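You operate a simulated robot arm through the tools that you are given. There is no shell and no other tool. Be economical: measure what you need, move in short steps, check, and stop when the job is done.

You run a simulated robot arm. Do the job below in one go: nothing can be reset, and whatever is moved stays where it is left.

Task
Test-run the rollers, then swap the jammed one for a spare.
Fine: power off before you touch a roller; the jammed one goes in the red slot; lock the steel bar at the end. Where these are worked on the way, their far stop is far enough and under half their travel is too little: steel bar.
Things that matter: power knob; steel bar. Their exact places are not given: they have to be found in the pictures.

The check looks at the end state, three seconds after you hand in, the way a careful person would. Anything else that was tipped, shoved, dropped, spilled or broken makes it a failure.

Robot
A 7-joint arm with a three-finger gripper, on a carriage that runs on a rail from [-180.2, 0.1] to [67.8, 0] (x, y) and turns from -192 to 140 degrees about z. Base frame: it is fixed where the carriage stands at the start and does not move with it; the origin is on the floor, on the carriage's upright axis, x ahead of it, y to its left, z up. Readings come in cm, degrees, newtons and seconds.
With the tool pointing down near the work surface it reaches from about 22 to 74 cm from the robot's upright axis, wherever it stands. Its first joint turns from -115.0 to 115.0 degrees. Places, roughly: power knob [40, -40, 90]; steel bar [60, -50, 90]. Payload 2.69 kg.
The tool frame sits at the grasp point between the pads (the TCP): z along the fingers, y along the line on which they close. The tips reach 3 cm beyond it. The gripper opens to 12.8 cm. The gripper's body begins 11.7 cm behind the TCP.
Orientation is that of the tool frame in the base frame, as a unit quaternion [x, y, z, w]. With the fingers straight down and closing along the base's y, the tool's x points along the base's -x, its y along +y and its z along -z.

Tools
- The arm moves only by the tool jog_arm. Its argument "motion" is one flat list of numbers, 6 for each row, row after row: the shift along the tool's x, y, z in units of 40 mm (1.0 is 40 mm), then the turn, a rotation vector about the tool's x, y, z in units of 6 degrees (1.0 is 6 degrees). In form: [x, y, z, wx, wy, wz, x, y, z, wx, wy, wz, ...]. A call has 1 to 10 rows; each row shifts and turns the commanded pose from where the row before left it, along the tool's axes as they then stand. "fingers" is the gripper command, from -1 (fully open) to 1 (shut), values between in proportion, set as the call begins (left out, the last holds). A call with a number of a shift or a turn outside -1 to 1 is refused whole. Rows are played at 5 a second. More than 5 cm and 8.6 degrees between two rows, or a gripper value outside its range, and nothing of the call is played. A pose out of reach is approached as far as the arm can. The call stops where the force on the tool passes 40 N (or 10 N more than at its start, if that is more) or the arm is blocked; 0.2 s more then pass. The fingers move at their own pace and stop on an object; they squeeze with about 40 N. The grip force told is the motor's: it shows also when the fingers shut on nothing. Time passes only in rows, and 0.2 s behind the last, so rows that do not move let the fingers close. It gives the time, the measured TCP pose, the force on the tool (base axes), the opening and the grip force at its end, in the units of the frame above (readings bear some noise), with the torque about the TCP (base axes, N m) and any sound that the robot's microphone picked up, and new pictures: "views" is both (left out), scene, wrist or none.
- Cameras (640 x 400 px; columns grow to the right, rows downward): "scene" is now at [-2.38, 9.89, 173.85]; the picture's right is [-0.89, -0.45, 0.00], its down [-0.33, 0.66, -0.67] and it looks along [0.30, -0.60, -0.74] (base axes); focal length 256 px, centre (320, 200). "wrist" rides on the gripper at [5.8, 5.4, -13.1] in the tool frame; the picture's right is [-0.68, 0.74, 0.00], its down [-0.62, -0.57, -0.55] and it looks along [-0.40, -0.37, 0.84] (tool axes); focal length 234 px, centre (320, 200).
- move_column(by): slides the trunk up (or, below 0, down) by that many cm; the arm and the scene camera ride with it, the base frame stays. It gives what a move gives, with no picture.
- drive_base(legs): drives the robot by 1 to 6 legs, each [ahead, left, turn to the left] in cm, cm and degrees, along the robot's own axes; the way and the turn of a leg run together, so that a leg with both is an arc; at most 150 cm and 180 degrees a leg. The arm and the cameras ride along, it lands a little off, and it stops where it bumps. It keeps to its track: a leg is cut to what the track allows. It gives what a move gives, and a new picture of the scene camera.
- head_to(pan, tilt): turns the head with the scene camera to pan (to the left, within 155 degrees either way) and tilt (down, from -29 to 69), counted from straight ahead of the robot. It gives what a move gives, and a new picture of the scene camera.
- pixel_to_xyz(camera, pixels): for up to 12 pixels [column, row] of the newest picture of that camera ("zoom" is the newest enlarged one), the place [x, y, z] in the base frame of the surface seen there, good to about 0.2 cm. The clock stands still meanwhile.
- enlarge(camera, box): a new picture of the part [left, top, right, bottom] of that camera's present view, enlarged. The clock stands still meanwhile.
- sign_off(): hands the job in; it is judged then, once.

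Work in short steps. Measure before you move; look again where a grasp or a placing could have gone wrong, and mend it. You have 80 turns and 260 pictures in all, those below and enlarged ones among them. Open the gripper and draw the arm clear of the work before you hand the job in, unless the task says otherwise; then end with one line.

The tools are called after "Emit:" by a JSON object that holds its "api" and its "payload". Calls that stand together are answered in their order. jog_arm: Moves the arm, as the interface text tells. Its arguments: {"type":"object","properties":{"motion":{"type":"array"},"fingers":{"type":"number"},"views":{"type":"string","enum":["both","scene","wrist","none"]}},"required":["motion"]} The other tools are called the same way: move_column (by) slides the trunk up or down; drive_base (legs) drives the base; head_to (pan, tilt) turns the head that bears the scene camera; pixel_to_xyz (camera, pixels) gives the place of the surface under pixels of a picture; enlarge (camera, box) takes an enlarged picture of a part of a camera's view; sign_off () hands the job in.

At the start:

```text
clock: 0.0
position: [16.54, -33.07, 131.04]
orientation: [0.001, 1.0, -0.001, 0.0]
wrist_force: [-0.9, 0.2, -0.2]
torque: [-0.01, -0.03, -0.01]
grip_width: 12.82
grip_force: 0.1
trunk travel left (down, up): [-90.0, 9.0]
robot x, y, heading: [-0.08, -0.06, 0.1]
head pan, tilt: [-63.4, 47.7]
```

scene: 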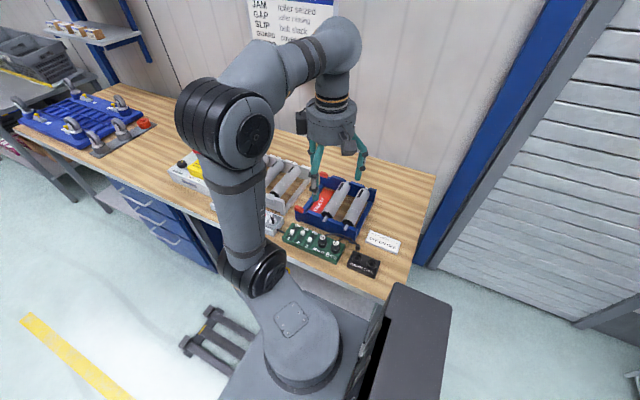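
wrist: 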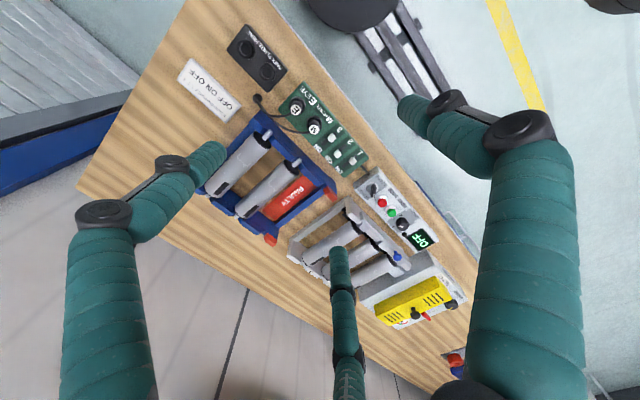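

The pictures show the bench with rack, control box and a wall poster, partly hidden by the arm. I enlarge the wrist view's middle and the poster in the scene view.

Emit:
{"api": "enlarge", "payload": {"camera": "wrist", "box": [180, 80, 480, 340]}}

Emit:
{"api": "enlarge", "payload": {"camera": "scene", "box": [160, 140, 420, 290]}}

Emit:
{"api": "head_to", "payload": {"pan": -63, "tilt": 20}}

```text
1.54 times, centred on (330, 210) of wrist
```

zoom: 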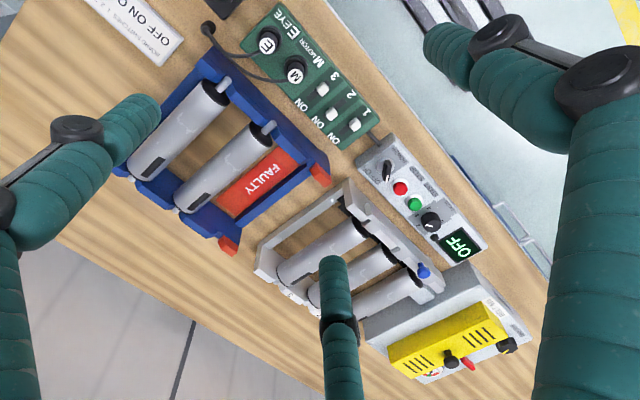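

```text
2.46 times, centred on (290, 215) of scene
```

zoom: 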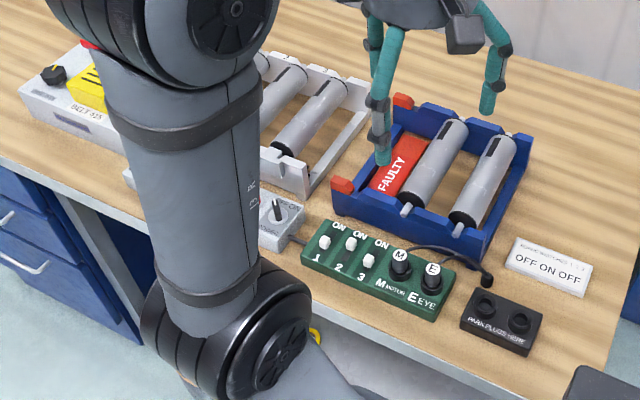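

```text
clock: 0.9
position: [16.34, -32.97, 131.25]
orientation: [0.0, 1.0, 0.001, 0.0]
wrist_force: [0.7, 1.1, -0.3]
torque: [-0.01, 0.01, 0.0]
grip_width: 12.8
grip_force: 0.1
trunk travel left (down, up): [-90.0, 9.0]
robot x, y, heading: [0.31, -0.06, -0.0]
head pan, tilt: [-63.0, 20.0]
```

scene: 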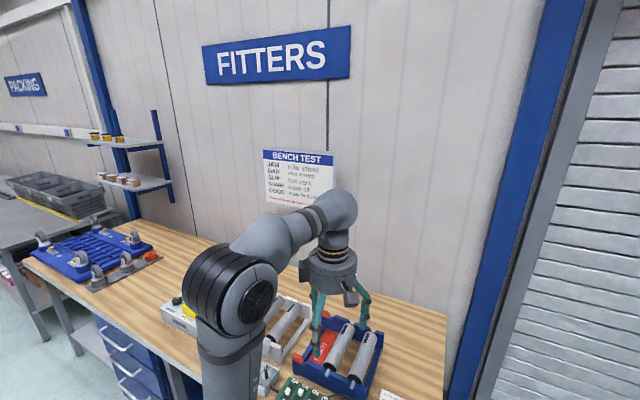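

The poster is around (300,178); the card and control box carry text. I enlarge them to read.

Emit:
{"api": "enlarge", "payload": {"camera": "scene", "box": [255, 145, 345, 215]}}

Emit:
{"api": "enlarge", "payload": {"camera": "wrist", "box": [165, 10, 305, 130]}}

Emit:
{"api": "enlarge", "payload": {"camera": "wrist", "box": [330, 155, 480, 275]}}

Emit:
{"api": "enlarge", "payload": {"camera": "wrist", "box": [340, 240, 490, 350]}}

```text
5.71 times, centred on (300, 180) of scene
```

zoom: 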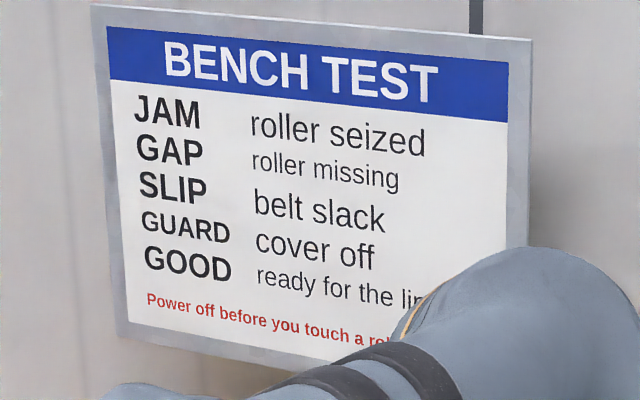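

```text
3.33 times, centred on (235, 70) of wrist
```

zoom: 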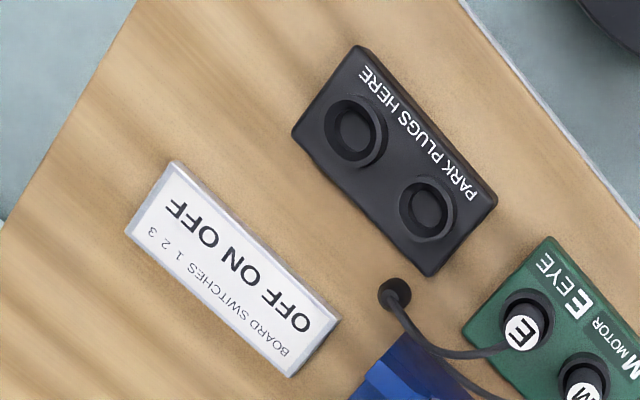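

```text
3.33 times, centred on (405, 215) of wrist
```

zoom: 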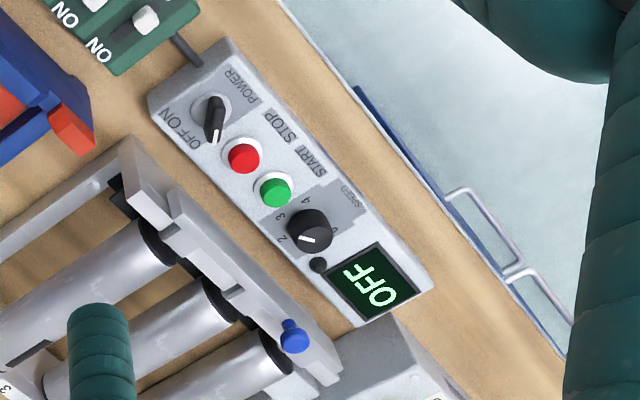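

```text
3.64 times, centred on (415, 295) of wrist
```

zoom: 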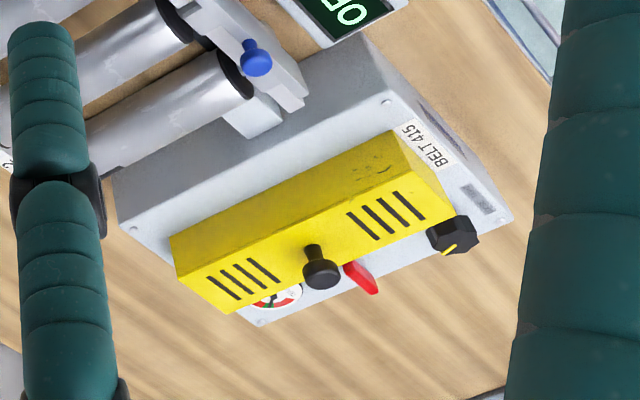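

I now measure key points from the wrist view (power knob ~(373,190), start (391,212), stop (382,203), blue knob (397,255), rack corners).

Emit:
{"api": "pixel_to_xyz", "payload": {"camera": "wrist", "pixels": [[373, 190], [391, 212], [382, 203], [403, 222], [397, 255], [420, 240], [346, 200], [408, 268], [290, 248], [210, 300], [300, 185], [268, 185]]}}

Emit:
{"api": "enlarge", "payload": {"camera": "wrist", "box": [270, 180, 430, 300]}}

Emit:
{"api": "enlarge", "payload": {"camera": "wrist", "box": [190, 90, 350, 250]}}

```text
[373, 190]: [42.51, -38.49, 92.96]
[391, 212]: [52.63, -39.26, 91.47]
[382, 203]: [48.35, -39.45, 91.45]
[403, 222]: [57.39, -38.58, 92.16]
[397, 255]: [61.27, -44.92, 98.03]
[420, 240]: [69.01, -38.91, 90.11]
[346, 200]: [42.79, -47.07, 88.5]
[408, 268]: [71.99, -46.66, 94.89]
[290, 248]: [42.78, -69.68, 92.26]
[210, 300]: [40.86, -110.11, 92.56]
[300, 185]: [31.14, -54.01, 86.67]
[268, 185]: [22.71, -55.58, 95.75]
```

```text
3.33 times, centred on (350, 240) of wrist
```

zoom: 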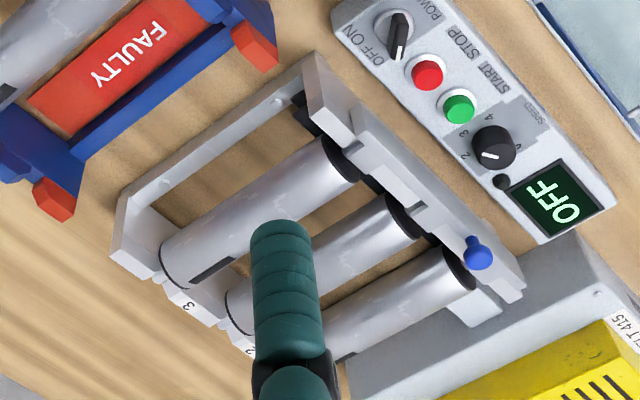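

```text
2.50 times, centred on (270, 170) of wrist
```

zoom: 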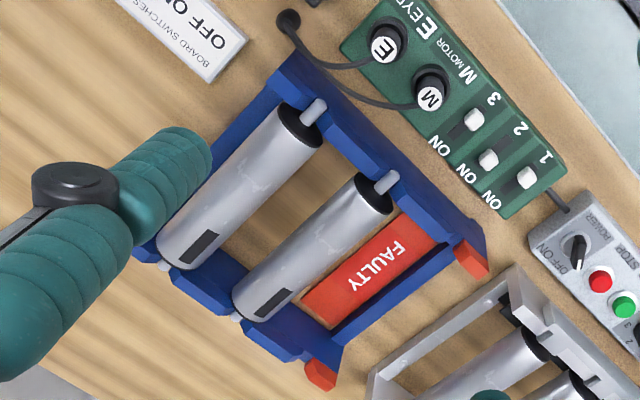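

The rack, control box and spares tray are clear now; I want a better base stance. I check the floor ahead of the carriage for the stool-like thing before driving.

Emit:
{"api": "head_to", "payload": {"pan": -25, "tilt": 55}}

```text
clock: 2.0
position: [16.56, -33.13, 131.24]
orientation: [0.0, 1.0, 0.0, 0.0]
wrist_force: [-0.5, 0.5, 0.1]
torque: [0.02, 0.0, -0.03]
grip_width: 12.8
grip_force: 0.1
trunk travel left (down, up): [-90.0, 9.0]
robot x, y, heading: [-0.46, 0.3, -0.0]
head pan, tilt: [-25.0, 55.0]
```

scene: 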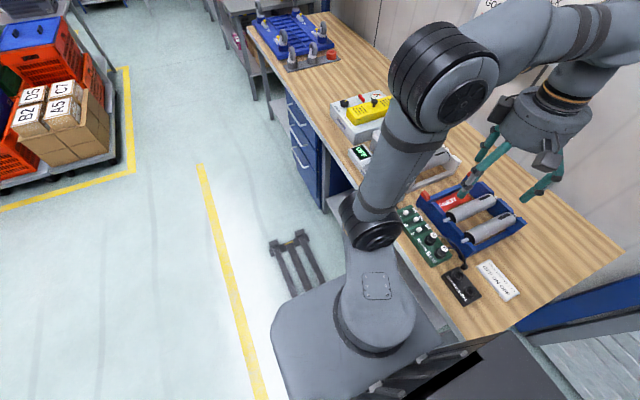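

The thing on the floor is the robot's rail, so the way is free. I drive 28 cm ahead, so that rack and tray both lie to the robot's right in easy reach.

Emit:
{"api": "drive_base", "payload": {"legs": [[28, 0, 0]]}}

Emit:
{"api": "head_to", "payload": {"pan": -50, "tilt": 50}}

Emit:
{"api": "jog_arm", "payload": {"motion": [0, 0, -1, 0, 0, 0, 0, 0, -1, 0, 0, 0], "fingers": 1, "views": "both"}}

```text
clock: 3.9
position: [43.81, -33.13, 131.25]
orientation: [0.001, 1.0, 0.0, 0.0]
wrist_force: [0.4, -0.7, 0.2]
torque: [0.01, 0.03, 0.0]
grip_width: 12.8
grip_force: 0.0
trunk travel left (down, up): [-90.0, 9.0]
robot x, y, heading: [27.57, -0.1, -0.2]
head pan, tilt: [-25.0, 55.0]
```

scene: 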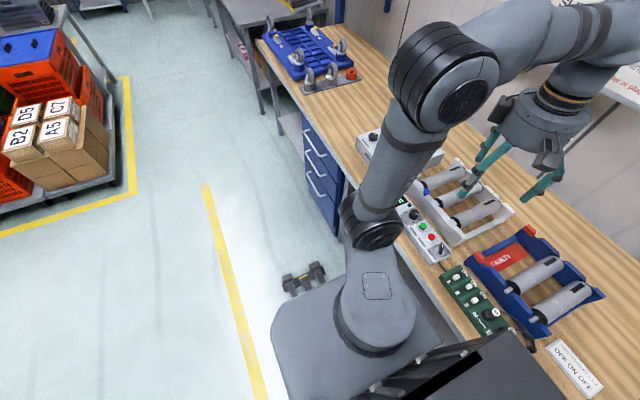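

```text
clock: 4.8
position: [43.87, -33.21, 131.25]
orientation: [0.001, 1.0, 0.0, -0.001]
wrist_force: [-0.2, 0.5, 0.5]
torque: [0.0, -0.03, -0.01]
grip_width: 12.82
grip_force: 0.1
trunk travel left (down, up): [-90.0, 9.0]
robot x, y, heading: [27.61, 0.07, -0.1]
head pan, tilt: [-50.0, 50.0]
```

scene: 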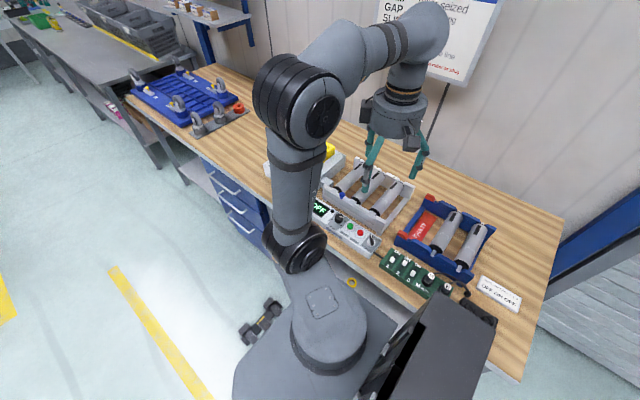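

```text
clock: 5.4
position: [43.8, -33.12, 139.19]
orientation: [0.001, 1.0, 0.0, 0.001]
wrist_force: [-0.7, -0.2, 0.5]
torque: [-0.01, 0.0, 0.04]
grip_width: 8.6
grip_force: 1.6
trunk travel left (down, up): [-90.0, 9.0]
robot x, y, heading: [27.46, 0.17, -0.4]
head pan, tilt: [-50.0, 50.0]
```

scene: 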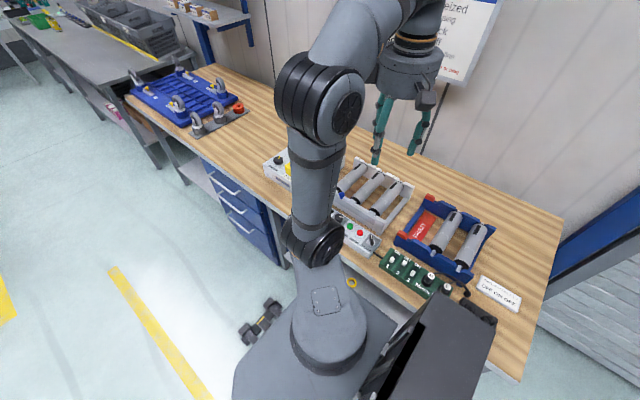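
wrist: 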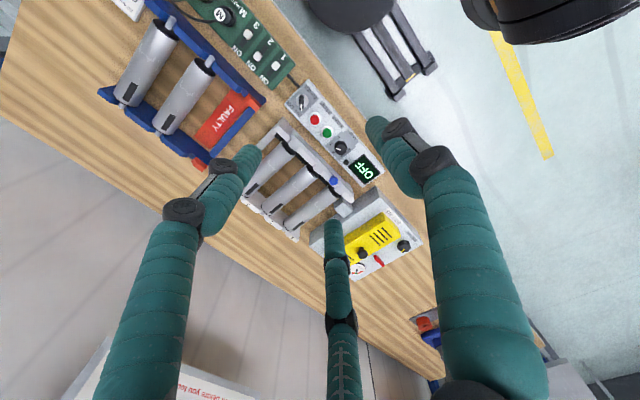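

The rack now shows free of the arm at (370,195). I enlarge the rack and controls in the scene view.

Emit:
{"api": "enlarge", "payload": {"camera": "scene", "box": [320, 150, 420, 260]}}

Emit:
{"api": "enlarge", "payload": {"camera": "wrist", "box": [230, 70, 400, 250]}}

```text
3.64 times, centred on (370, 205) of scene
```

zoom: 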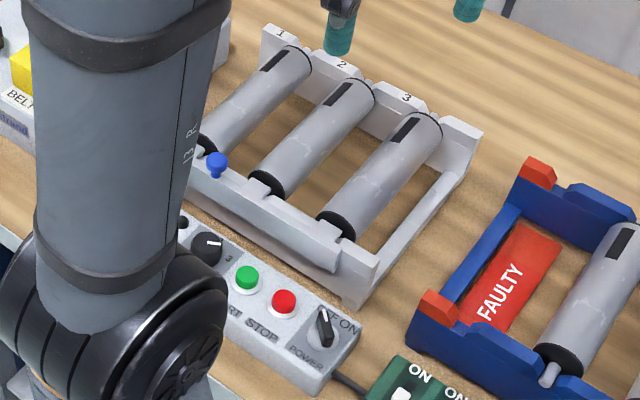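

```text
2.22 times, centred on (315, 160) of wrist
```

zoom: 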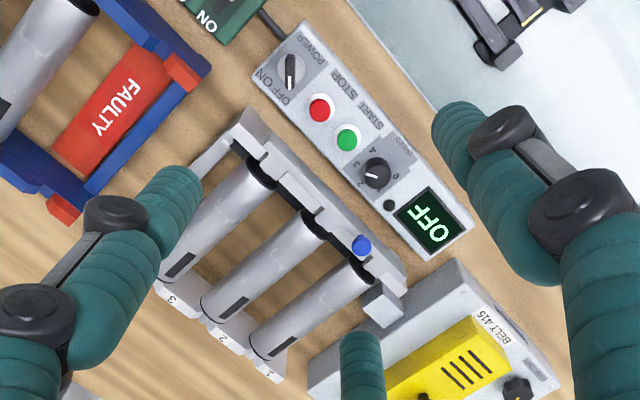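

Next, a closer look at the power knob: descending over the control box to about z 106 with fingers shut.

Emit:
{"api": "jog_arm", "payload": {"motion": [0.16, 0, 0.92, 0, 0, 0, 0.16, 0, 0.92, 0, 0, 0, 0.16, 0, 0.92, 0, 0, 0, 0.16, 0, 0.92, 0, 0, 0, 0.16, 0, 0.92, 0, 0, 0, 0.16, 0, 0.92, 0, 0, 0, 0.16, 0, 0.92, 0, 0, 0, 0.16, 0, 0.92, 0, 0, 0, 0.16, 0, 0.92, 0, 0, 0], "fingers": 1}}

```text
clock: 7.4
position: [38.01, -33.26, 105.9]
orientation: [0.001, 1.0, 0.001, 0.0]
wrist_force: [-1.6, 0.2, 0.2]
torque: [0.02, -0.02, 0.01]
grip_width: 0.21
grip_force: 30.9
trunk travel left (down, up): [-90.0, 9.0]
robot x, y, heading: [27.48, -0.01, -0.1]
head pan, tilt: [-50.0, 50.0]
```

scene: 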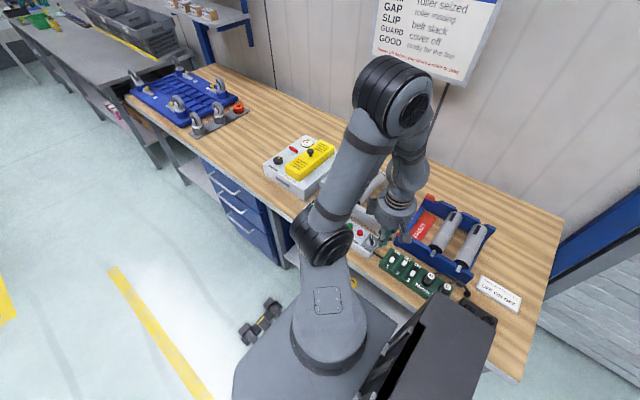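
wrist: 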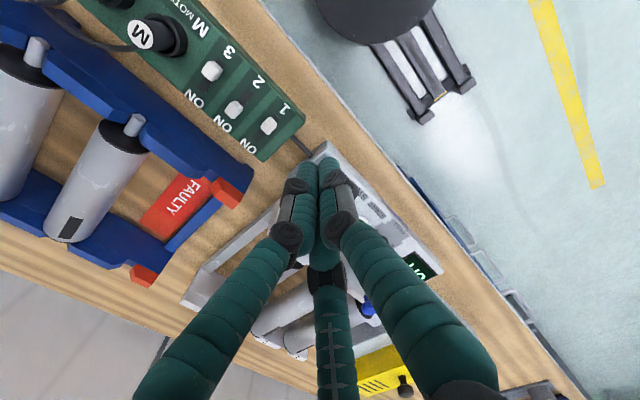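

The shut fingers hide the knob. I shift the tool 12 cm along +x so the knob appears up-left of them.

Emit:
{"api": "jog_arm", "payload": {"motion": [-1, 0, 0, 0, 0, 0, -1, 0, 0, 0, 0, 0, -1, 0, 0, 0, 0, 0], "views": "wrist"}}

Emit:
{"api": "enlarge", "payload": {"camera": "wrist", "box": [200, 70, 360, 210]}}

```text
clock: 8.2
position: [50.34, -33.2, 105.95]
orientation: [0.001, 1.0, 0.0, -0.001]
wrist_force: [1.2, 0.5, 0.3]
torque: [-0.02, 0.06, 0.0]
grip_width: 0.19
grip_force: 31.6
trunk travel left (down, up): [-90.0, 9.0]
robot x, y, heading: [27.4, -0.08, -0.1]
head pan, tilt: [-50.0, 50.0]
```

wrist: 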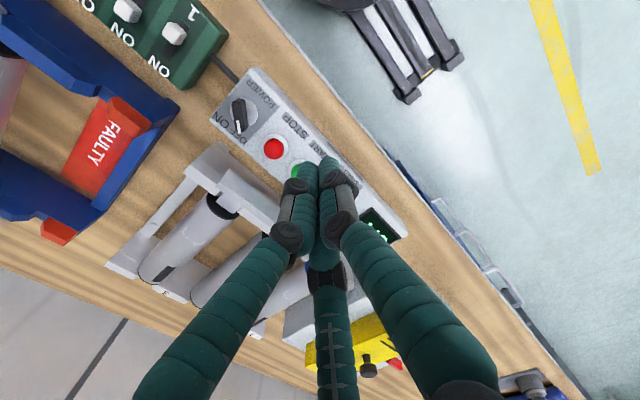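

```text
2.86 times, centred on (280, 140) of wrist
```

zoom: 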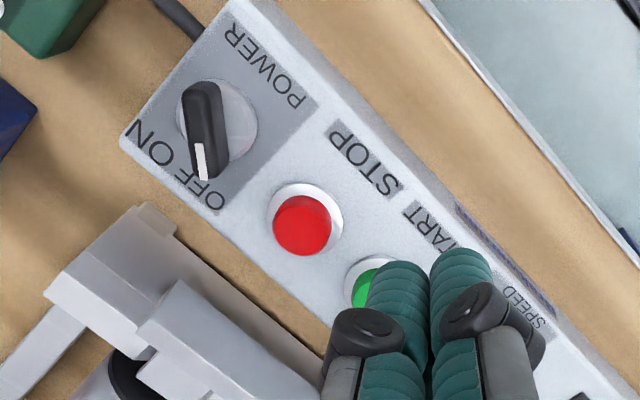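

Measure the knob handle ends, the skirt disc, labels and buttons in the zoom picture.

Emit:
{"api": "pixel_to_xyz", "payload": {"camera": "zoom", "pixels": [[202, 92], [200, 175], [201, 130], [240, 140], [200, 190], [150, 142], [302, 220], [362, 285], [240, 75], [123, 140], [182, 120], [215, 195]]}}

```text
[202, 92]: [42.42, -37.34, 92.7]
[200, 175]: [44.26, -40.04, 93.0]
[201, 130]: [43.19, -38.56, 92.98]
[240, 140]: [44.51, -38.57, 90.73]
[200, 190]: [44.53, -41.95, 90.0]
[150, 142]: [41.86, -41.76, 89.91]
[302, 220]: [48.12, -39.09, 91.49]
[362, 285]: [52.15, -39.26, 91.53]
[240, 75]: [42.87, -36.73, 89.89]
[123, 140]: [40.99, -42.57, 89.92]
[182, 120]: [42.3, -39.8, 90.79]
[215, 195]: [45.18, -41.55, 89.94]
```

Knob centre ≈ (43.3,-38.7), pointer at -56°, top z 93; ON lies about at -120°. I open to ~3.5 cm, move above it and turn the tool 56° so the fingers straddle the handle.

Emit:
{"api": "jog_arm", "payload": {"motion": [0.587, -0.458, 0.5, 0, 0, 0, 0.587, -0.458, 0.5, 0, 0, 0, 0.587, -0.458, 0.5, 0, 0, 0, 0, 0, 0, 0, 0, 1, 0, 0, 0, 0, 0, 1, 0, 0, 0, 0, 0, 1, 0, 0, 0, 0, 0, 1, 0, 0, 0, 0, 0, 1, 0, 0, 0, 0, 0, 1, 0, 0, 0, 0, 0, 1], "fingers": 0.45, "views": "none"}}

Emit:
{"api": "jog_arm", "payload": {"motion": [0, 0, 0, 0, 0, 1, 0, 0, 0, 0, 0, 1, 0, 0, 0, 0, 0, 0.33], "views": "wrist"}}

```text
clock: 10.4
position: [43.02, -38.56, 100.07]
orientation: [0.36, 0.933, 0.0, -0.001]
wrist_force: [0.2, -0.1, 0.4]
torque: [-0.01, 0.01, 0.01]
grip_width: 3.54
grip_force: 0.1
trunk travel left (down, up): [-90.0, 9.0]
robot x, y, heading: [27.49, -0.03, -0.0]
head pan, tilt: [-50.0, 50.0]
```

```text
clock: 11.2
position: [43.02, -38.6, 100.09]
orientation: [0.471, 0.882, -0.001, 0.0]
wrist_force: [0.5, 0.4, -0.3]
torque: [0.02, 0.02, 0.01]
grip_width: 3.52
grip_force: 0.1
trunk travel left (down, up): [-90.0, 9.0]
robot x, y, heading: [27.29, -0.08, -0.2]
head pan, tilt: [-50.0, 50.0]
```

wrist: 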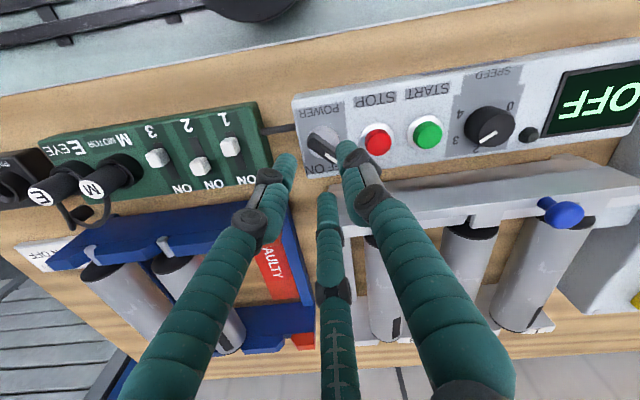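

The wrist picture shows three fingertips at (285,160), (345,150) and (325,200), not two; I measure where they really are relative to the TCP before touching the knob.

Emit:
{"api": "pixel_to_xyz", "payload": {"camera": "wrist", "pixels": [[286, 160], [345, 148], [325, 197], [270, 195], [365, 185], [327, 245], [250, 225], [380, 210]]}}

Emit:
{"api": "enlarge", "payload": {"camera": "wrist", "box": [240, 100, 420, 240]}}

Emit:
{"api": "head_to", "payload": {"pan": -62, "tilt": 50}}

```text
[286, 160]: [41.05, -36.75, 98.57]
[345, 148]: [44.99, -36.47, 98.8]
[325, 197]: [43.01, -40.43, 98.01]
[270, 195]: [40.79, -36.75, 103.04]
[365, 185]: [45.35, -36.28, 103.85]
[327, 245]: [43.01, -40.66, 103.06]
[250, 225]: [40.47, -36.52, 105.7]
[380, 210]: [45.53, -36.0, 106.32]
```

```text
2.86 times, centred on (330, 170) of wrist
```

zoom: 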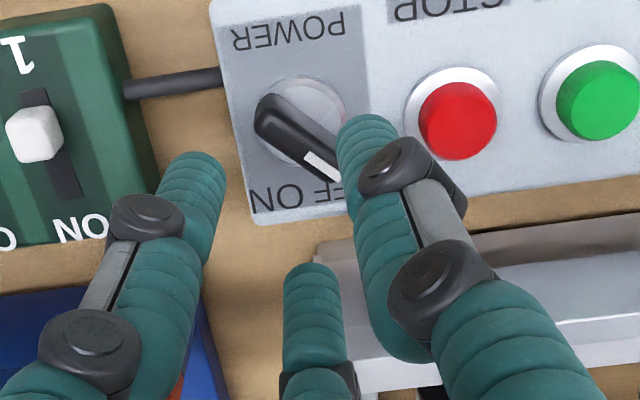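

```text
clock: 11.9
position: [43.07, -38.7, 100.01]
orientation: [0.47, 0.883, 0.0, 0.0]
wrist_force: [0.2, 1.0, 0.0]
torque: [0.0, -0.01, 0.05]
grip_width: 3.52
grip_force: 0.0
trunk travel left (down, up): [-90.0, 9.0]
robot x, y, heading: [27.76, 0.06, 0.0]
head pan, tilt: [-62.0, 50.0]
```

scene: 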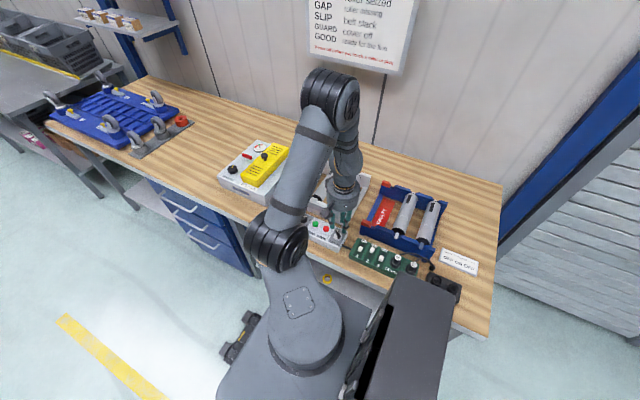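

The gripper has three fingers (one at tool +y, two at ±120°), with opening ≈ twice the inner radius; the bar-shaped handle lying along tool x can still be gripped one-against-two. I descend 5.7 cm onto the handle and close.

Emit:
{"api": "jog_arm", "payload": {"motion": [-0.018, 0.026, 0.7, 0, 0, 0, -0.018, 0.026, 0.5, 0, 0, 0, 0, 0, 0.25, 0, 0, 0], "views": "wrist"}}

Emit:
{"api": "jog_arm", "payload": {"motion": [0, 0, 0, 0, 0, 0, 0, 0, 0, 0, 0, 0, 0, 0, 0, 0, 0, 0, 0, 0, 0, 0, 0, 0], "fingers": 1, "views": "wrist"}}

```text
clock: 12.7
position: [43.2, -38.59, 94.09]
orientation: [0.471, 0.882, 0.0, 0.0]
wrist_force: [0.2, -0.2, 0.1]
torque: [0.0, 0.04, 0.0]
grip_width: 3.5
grip_force: 0.0
trunk travel left (down, up): [-90.0, 9.0]
robot x, y, heading: [27.73, -0.08, -0.1]
head pan, tilt: [-62.0, 50.0]
```

wrist: 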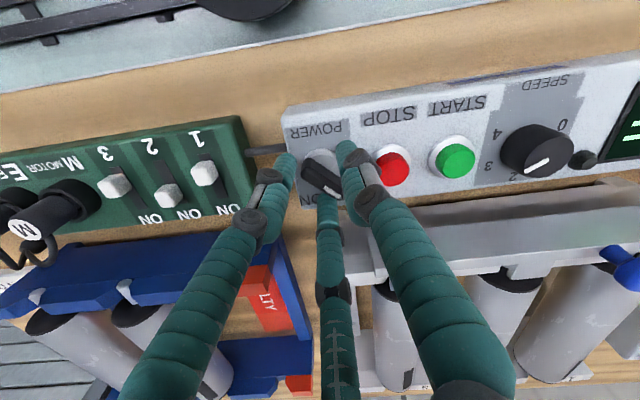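

```text
clock: 13.7
position: [42.81, -38.91, 94.26]
orientation: [0.471, 0.882, -0.002, 0.002]
wrist_force: [-21.9, -9.0, 5.7]
torque: [-0.3, 0.53, 0.01]
grip_width: 1.88
grip_force: 44.0
trunk travel left (down, up): [-90.0, 9.0]
robot x, y, heading: [27.51, -0.02, -0.1]
head pan, tilt: [-62.0, 50.0]
```

wrist: 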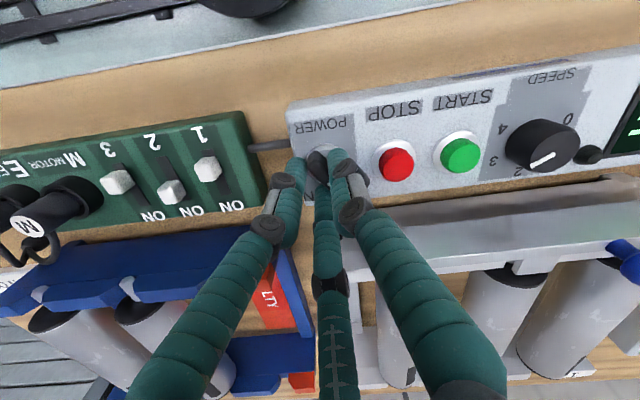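

Handle is gripped (1.88 cm, 44 N) with some side force along −tool-y; I relieve it by shifting 0.4 cm and turn clockwise in small steps.

Emit:
{"api": "jog_arm", "payload": {"motion": [0, -0.1, 0, 0, 0, 0, 0, 0, 0, 0, 0, 1, 0, 0, 0, 0, 0, 1, 0, 0, 0, 0, 0, 1, 0, 0, 0, 0, 0, 1], "views": "wrist"}}

```text
clock: 14.9
position: [42.82, -38.65, 94.17]
orientation: [0.644, 0.765, 0.002, -0.002]
wrist_force: [-8.0, -0.1, -7.9]
torque: [-1.26, 0.04, 0.0]
grip_width: 1.88
grip_force: 43.8
trunk travel left (down, up): [-90.0, 9.0]
robot x, y, heading: [27.52, -0.21, -0.0]
head pan, tilt: [-62.0, 50.0]
```

wrist: 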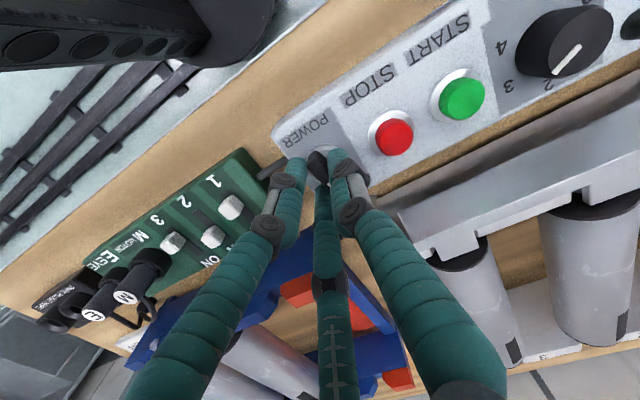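

The knob follows (24° done). I carry on clockwise by about 40°.

Emit:
{"api": "jog_arm", "payload": {"motion": [0, 0, 0, 0, 0, 1, 0, 0, 0, 0, 0, 1, 0, 0, 0, 0, 0, 1, 0, 0, 0, 0, 0, 1, 0, 0, 0, 0, 0, 1, 0, 0, 0, 0, 0, 1, 0, 0, 0, 0, 0, 1], "views": "wrist"}}

```text
clock: 16.5
position: [43.04, -38.38, 94.24]
orientation: [0.876, 0.483, 0.0, -0.002]
wrist_force: [1.8, 17.2, -12.0]
torque: [0.87, -0.29, 0.03]
grip_width: 1.92
grip_force: 44.6
trunk travel left (down, up): [-90.0, 9.0]
robot x, y, heading: [27.34, -0.01, -0.2]
head pan, tilt: [-62.0, 50.0]
```

wrist: 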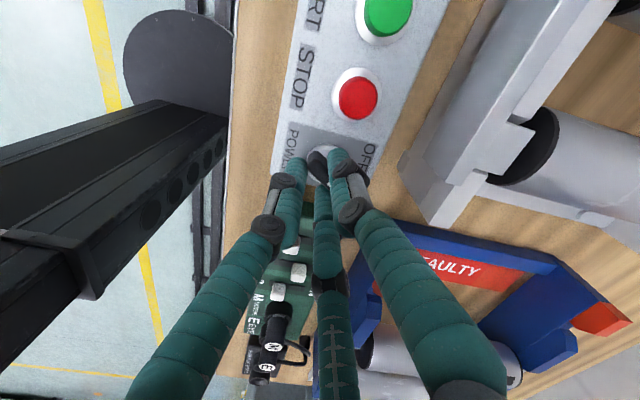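

Turned 66° in all. I release, lift clear, and look at the knob and display.

Emit:
{"api": "jog_arm", "payload": {"motion": [0, 0, 0, 0, 0, 0, 0, 0, 0, 0, 0, 0, 0, 0, -0.8, 0, 0, 0, 0, 0, -1, 0, 0, 0, 0, 0, -1, 0, 0, 0], "fingers": 0.4, "views": "both"}}

Emit:
{"api": "enlarge", "payload": {"camera": "wrist", "box": [240, 60, 420, 220]}}

```text
clock: 17.7
position: [42.98, -38.74, 105.48]
orientation: [0.875, 0.484, 0.001, -0.001]
wrist_force: [0.3, 0.1, -0.1]
torque: [0.03, -0.01, 0.01]
grip_width: 3.84
grip_force: 0.1
trunk travel left (down, up): [-90.0, 9.0]
robot x, y, heading: [27.22, 0.12, -0.3]
head pan, tilt: [-62.0, 50.0]
```

scene: 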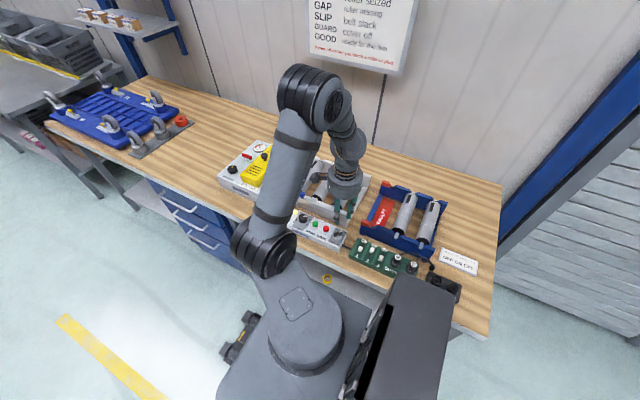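
wrist: 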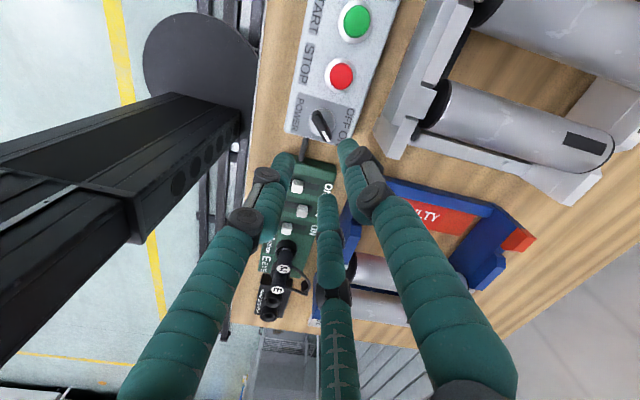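

```text
2.50 times, centred on (330, 140) of wrist
```

zoom: 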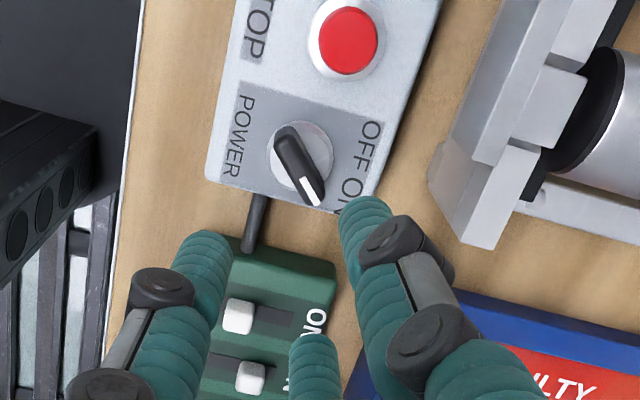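

I check the pointer's angle and the display at scene (303,218).

Emit:
{"api": "pixel_to_xyz", "payload": {"camera": "zoom", "pixels": [[285, 132], [314, 198], [300, 165]]}}

Emit:
{"api": "enlarge", "payload": {"camera": "scene", "box": [280, 200, 360, 255]}}

```text
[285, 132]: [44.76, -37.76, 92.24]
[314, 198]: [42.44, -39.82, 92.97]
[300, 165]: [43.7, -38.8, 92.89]
```

```text
7.27 times, centred on (320, 228) of scene
```

zoom: 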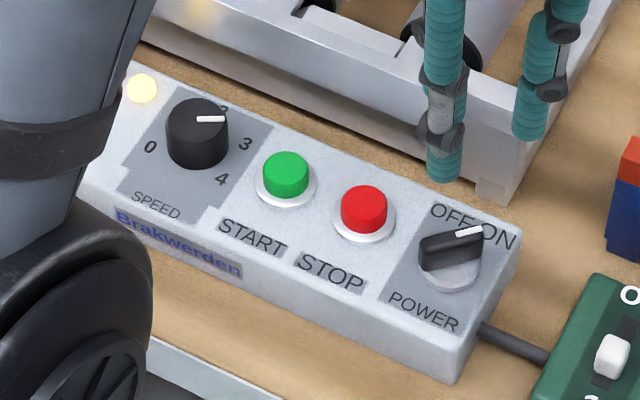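

The lamp is lit: power is on. I shut the fingers, turn the tool back 32° and move over the START button (52.3,-39.25), stopping above it.

Emit:
{"api": "jog_arm", "payload": {"motion": [0, 0, 0, 0, 0, -1, 0, 0, 0, 0, 0, -1, 0, 0, 0, 0, 0, -1, 0, 0, 0, 0, 0, -1, 0, 0, 0, 0, 0, -1, 0, 0, 0, 0, 0, -0.33, -0.05, 0.78, 0.3, 0, 0, 0, -0.05, 0.78, 0.6, 0, 0, 0, -0.04, 0.77, 0.6, 0, 0, 0, 0, 0, 0.5, 0, 0, 0], "fingers": 1, "views": "both"}}

Emit:
{"api": "enlarge", "payload": {"camera": "wrist", "box": [220, 60, 420, 240]}}

```text
clock: 19.9
position: [52.04, -39.45, 97.46]
orientation: [0.707, 0.707, -0.001, 0.0]
wrist_force: [-0.1, 0.1, -0.1]
torque: [0.05, -0.04, 0.01]
grip_width: 0.19
grip_force: 31.1
trunk travel left (down, up): [-90.0, 9.0]
robot x, y, heading: [27.26, 0.05, 0.2]
head pan, tilt: [-62.0, 50.0]
```

scene: 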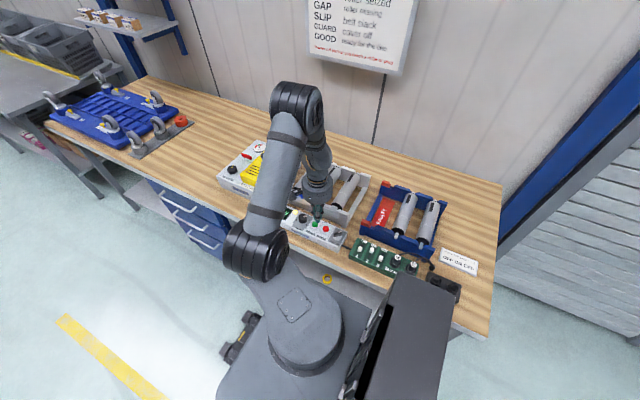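
wrist: 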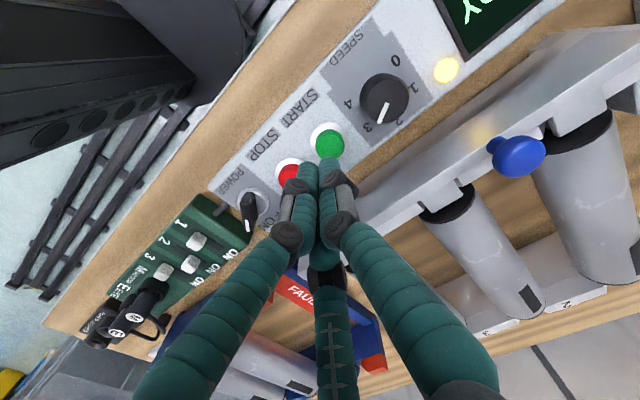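

```text
2.22 times, centred on (320, 150) of wrist
```

zoom: 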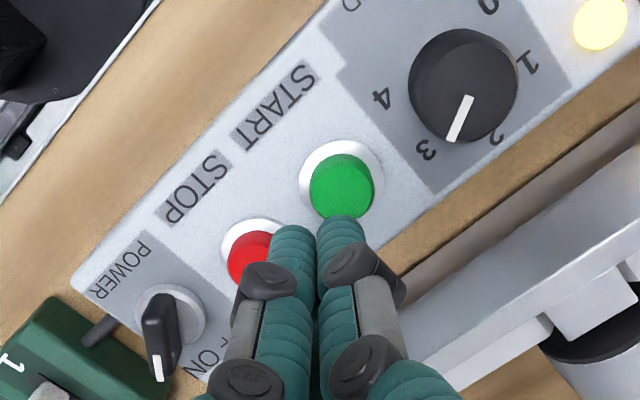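

The display reads "…Y" (READY). I measure the START button top centre exactly.

Emit:
{"api": "pixel_to_xyz", "payload": {"camera": "zoom", "pixels": [[342, 188], [342, 160], [315, 190], [370, 190], [292, 235], [340, 222]]}}

```text
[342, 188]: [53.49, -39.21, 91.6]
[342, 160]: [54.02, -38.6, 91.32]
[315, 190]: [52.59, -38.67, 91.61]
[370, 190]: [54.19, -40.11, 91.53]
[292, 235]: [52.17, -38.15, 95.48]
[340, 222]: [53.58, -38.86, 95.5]
```

START's centre is ≈ (53.3,-39.3,91.6). I shift 1.25 cm and press down gently by small rows, then lift.

Emit:
{"api": "jog_arm", "payload": {"motion": [0.03, 0.31, 0.3, 0, 0, 0, 0, 0, 0.3, 0, 0, 0, 0, 0, 0.1, 0, 0, 0, 0, 0, 0.05, 0, 0, 0, 0, 0, 0.05, 0, 0, 0, 0, 0, 0.05, 0, 0, 0], "views": "scene"}}

Emit:
{"api": "enlarge", "payload": {"camera": "scene", "box": [270, 140, 380, 250]}}

```text
clock: 21.3
position: [53.44, -39.18, 94.16]
orientation: [0.708, 0.706, -0.001, 0.0]
wrist_force: [-0.5, -1.0, 1.2]
torque: [-0.04, 0.01, 0.02]
grip_width: 0.2
grip_force: 31.4
trunk travel left (down, up): [-90.0, 9.0]
robot x, y, heading: [27.43, 0.18, -0.1]
head pan, tilt: [-62.0, 50.0]
```

scene: 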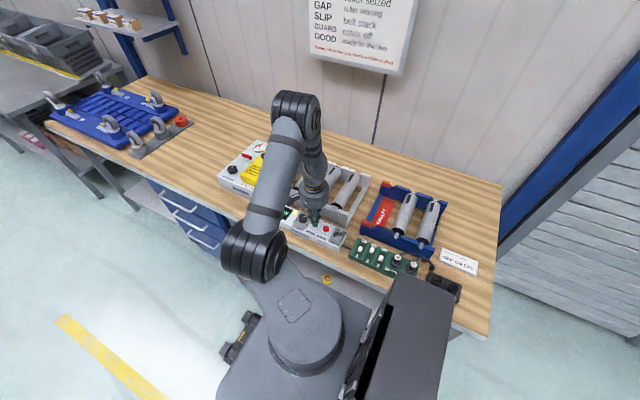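

```text
3.64 times, centred on (325, 195) of scene
```

zoom: 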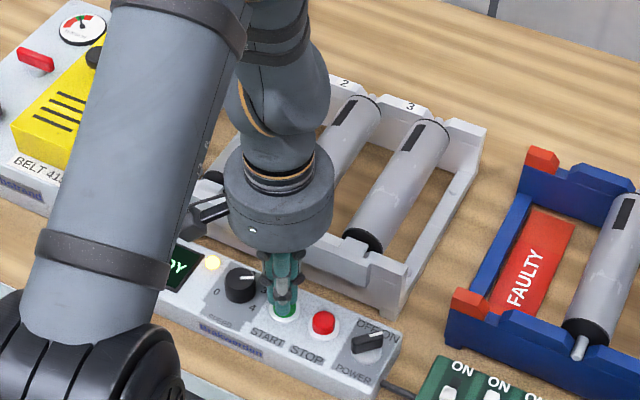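

Just touching (1.2 N), display still "…DY". I press another 0.5 cm and look.

Emit:
{"api": "jog_arm", "payload": {"motion": [0, 0, 0.04, 0, 0, 0, 0, 0, 0.04, 0, 0, 0, 0, 0, 0.04, 0, 0, 0, 0, 0, 0, 0, 0, 0], "views": "scene"}}

Emit:
{"api": "enlarge", "payload": {"camera": "scene", "box": [270, 140, 380, 250]}}

```text
clock: 22.3
position: [53.52, -39.25, 93.75]
orientation: [0.708, 0.706, -0.001, 0.002]
wrist_force: [0.8, -0.6, 17.0]
torque: [-0.04, 0.03, -0.08]
grip_width: 0.6
grip_force: 31.4
trunk travel left (down, up): [-90.0, 9.0]
robot x, y, heading: [27.37, -0.12, -0.0]
head pan, tilt: [-62.0, 50.0]
heard: click
```

scene: 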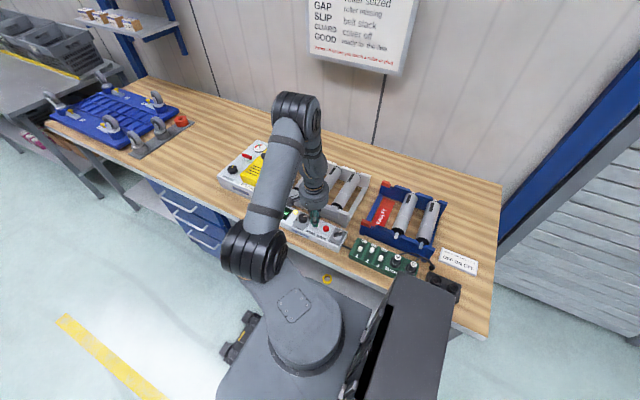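

```text
3.64 times, centred on (325, 195) of scene
```

zoom: 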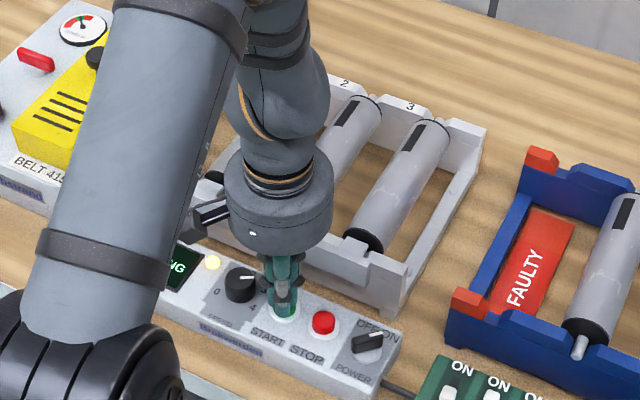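

Click heard and the display turned to "…NG" (running). I lift off, clear of the rack, and look with the wrist camera.

Emit:
{"api": "jog_arm", "payload": {"motion": [0, 0, -0.8, 0, 0, 0, 0, 0, -1, 0, 0, 0, 0, 0, -1, 0, 0, 0, 0.5, 0.5, -0.9, 0, 0, 0, 0.5, 0.5, -0.9, 0, 0, 0], "views": "both"}}

Emit:
{"api": "enlarge", "payload": {"camera": "wrist", "box": [340, 0, 640, 300]}}

Emit:
{"api": "enlarge", "payload": {"camera": "scene", "box": [270, 140, 380, 250]}}

```text
clock: 23.5
position: [57.53, -35.15, 111.86]
orientation: [0.708, 0.707, 0.0, 0.0]
wrist_force: [0.5, 1.1, -0.6]
torque: [-0.05, 0.0, -0.02]
grip_width: 0.22
grip_force: 31.3
trunk travel left (down, up): [-90.0, 9.0]
robot x, y, heading: [27.57, -0.27, 0.0]
head pan, tilt: [-62.0, 50.0]
```

scene: 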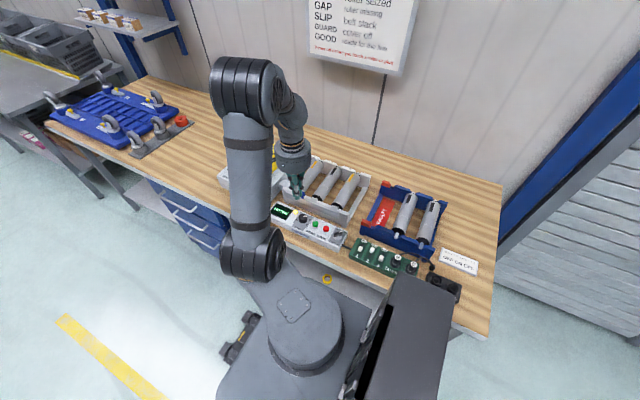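
wrist: 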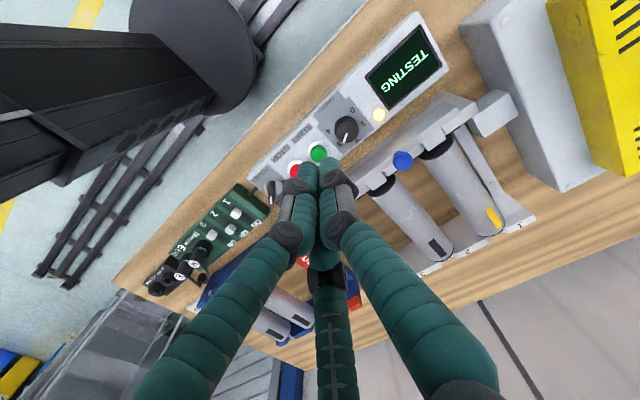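

```text
1.33 times, centred on (490, 150) of wrist
```

zoom: 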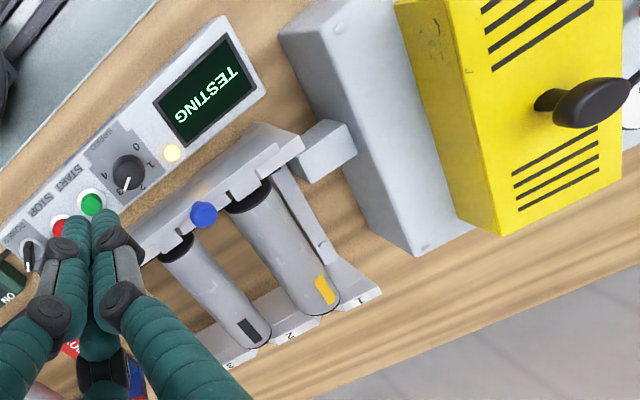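

```text
3.64 times, centred on (325, 195) of scene
```

zoom: 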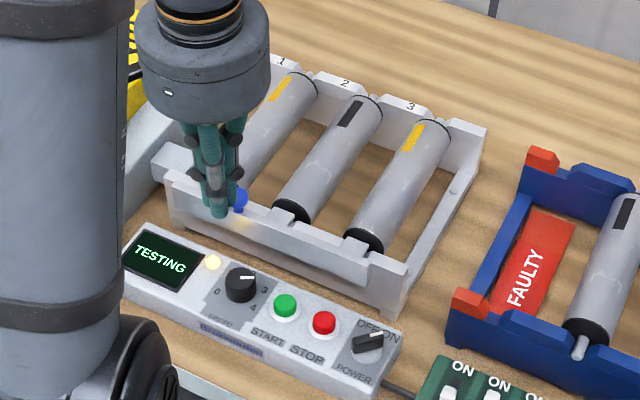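

TESTING: rollers 1 and 3 show yellow marks, roller 2 stays black. I wait for the verdict.

Emit:
{"api": "jog_arm", "payload": {"motion": [0, 0, 0, 0, 0, 0, 0, 0, 0, 0, 0, 0, 0, 0, 0, 0, 0, 0, 0, 0, 0, 0, 0, 0, 0, 0, 0, 0, 0, 0, 0, 0, 0, 0, 0, 0, 0, 0, 0, 0, 0, 0, 0, 0, 0, 0, 0, 0, 0, 0, 0, 0, 0, 0, 0, 0, 0, 0, 0, 0], "views": "scene"}}

Emit:
{"api": "enlarge", "payload": {"camera": "scene", "box": [270, 140, 380, 250]}}

```text
clock: 25.7
position: [57.45, -35.34, 111.89]
orientation: [0.708, 0.706, 0.0, -0.001]
wrist_force: [0.2, -1.2, -0.1]
torque: [0.01, 0.01, -0.01]
grip_width: 0.19
grip_force: 31.3
trunk travel left (down, up): [-90.0, 9.0]
robot x, y, heading: [27.72, 0.22, -0.1]
head pan, tilt: [-62.0, 50.0]
```

scene: 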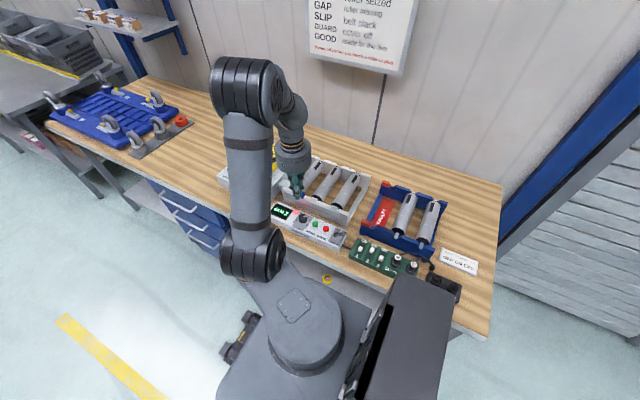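

```text
3.64 times, centred on (325, 195) of scene
```

zoom: 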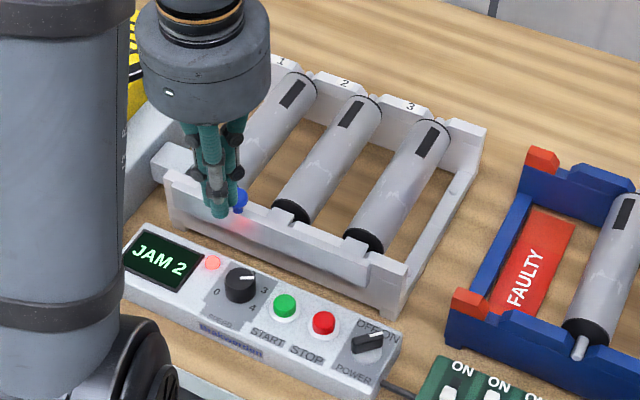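

Verdict: "JAM 2". Now power off: I go back over the knob with the tool turned to −32°, fingers at 3.5 cm.

Emit:
{"api": "jog_arm", "payload": {"motion": [-0.21, -0.89, 0.2, 0, 0, 0, -0.21, -0.89, 0.2, 0, 0, 0, -0.21, -0.89, 0.2, 0, 0, 0, -0.21, -0.88, 0.2, 0, 0, 0, 0, 0, 0.36, 0, 0, 1, 0, 0, 0.36, 0, 0, 1, 0, 0, 0.36, 0, 0, 1, 0, 0, 0.36, 0, 0, 1, 0, 0, 0.36, 0, 0, 1, 0, 0, 0.36, 0, 0, 0.33], "fingers": 0.45, "views": "wrist"}}

Emit:
{"api": "enlarge", "payload": {"camera": "wrist", "box": [240, 60, 420, 220]}}

```text
clock: 27.9
position: [43.26, -38.8, 100.07]
orientation: [0.875, 0.484, 0.0, 0.0]
wrist_force: [0.4, -0.1, 0.6]
torque: [0.02, 0.02, 0.02]
grip_width: 3.51
grip_force: 0.0
trunk travel left (down, up): [-90.0, 9.0]
robot x, y, heading: [27.32, -0.28, -0.0]
head pan, tilt: [-62.0, 50.0]
```

wrist: 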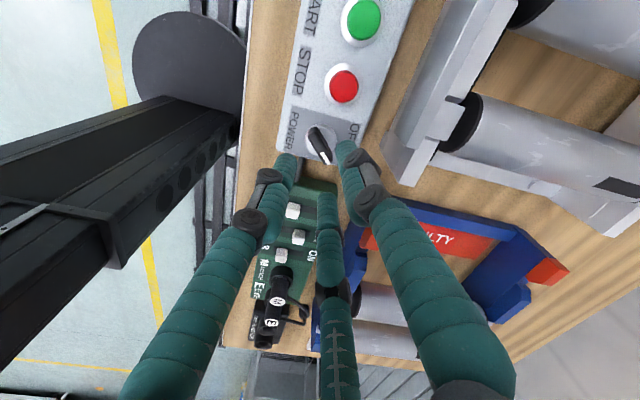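

```text
2.50 times, centred on (330, 140) of wrist
```

zoom: 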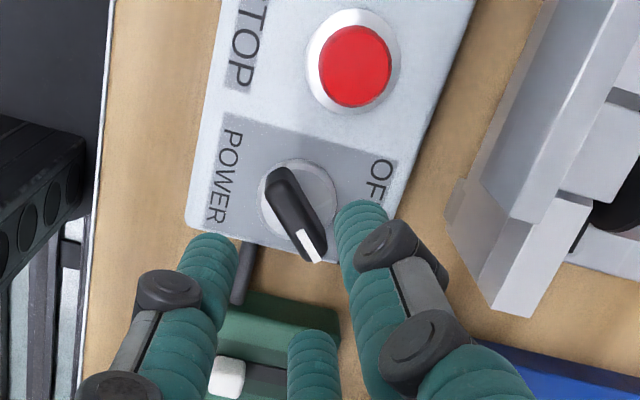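

Descend onto the handle, then grip and turn counter-clockwise.

Emit:
{"api": "jog_arm", "payload": {"motion": [0, -0.04, 0.7, 0, 0, 0, 0, -0.04, 0.5, 0, 0, 0, 0, 0, 0.27, 0, 0, 0], "views": "none"}}

Emit:
{"api": "jog_arm", "payload": {"motion": [0, 0, 0, 0, 0, 0, 0, 0, 0, 0, 0, 0, 0, 0, 0, 0, 0, 0, 0, 0, 0, 0, 0, 0, 0, 0, 0, 0, 0, -1, 0, 0, 0, 0, 0, -1, 0, 0, 0, 0, 0, -1, 0, 0, 0, 0, 0, -1, 0, 0, 0, 0, 0, -1], "fingers": 1, "views": "wrist"}}

```text
clock: 28.7
position: [42.94, -38.47, 94.16]
orientation: [0.875, 0.484, 0.0, 0.0]
wrist_force: [0.6, 0.2, 0.5]
torque: [0.02, -0.01, 0.01]
grip_width: 3.53
grip_force: 0.1
trunk travel left (down, up): [-90.0, 9.0]
robot x, y, heading: [27.12, 0.21, -0.2]
head pan, tilt: [-62.0, 50.0]
```

```text
clock: 30.7
position: [42.83, -38.81, 94.21]
orientation: [0.719, 0.695, 0.0, 0.0]
wrist_force: [-4.8, -10.6, -4.2]
torque: [0.45, 0.05, -0.07]
grip_width: 1.9
grip_force: 44.2
trunk travel left (down, up): [-90.0, 9.0]
robot x, y, heading: [27.36, 0.17, 0.1]
head pan, tilt: [-62.0, 50.0]
```

wrist: 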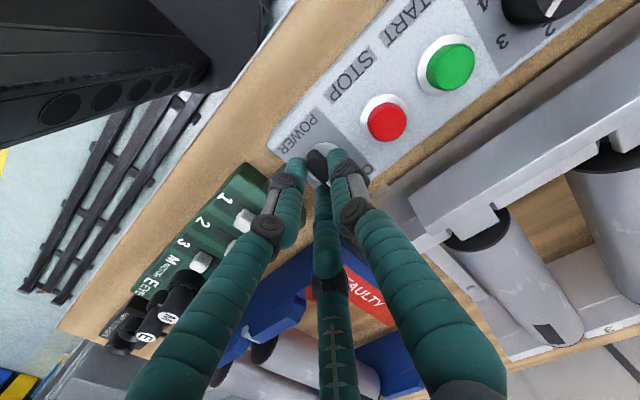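

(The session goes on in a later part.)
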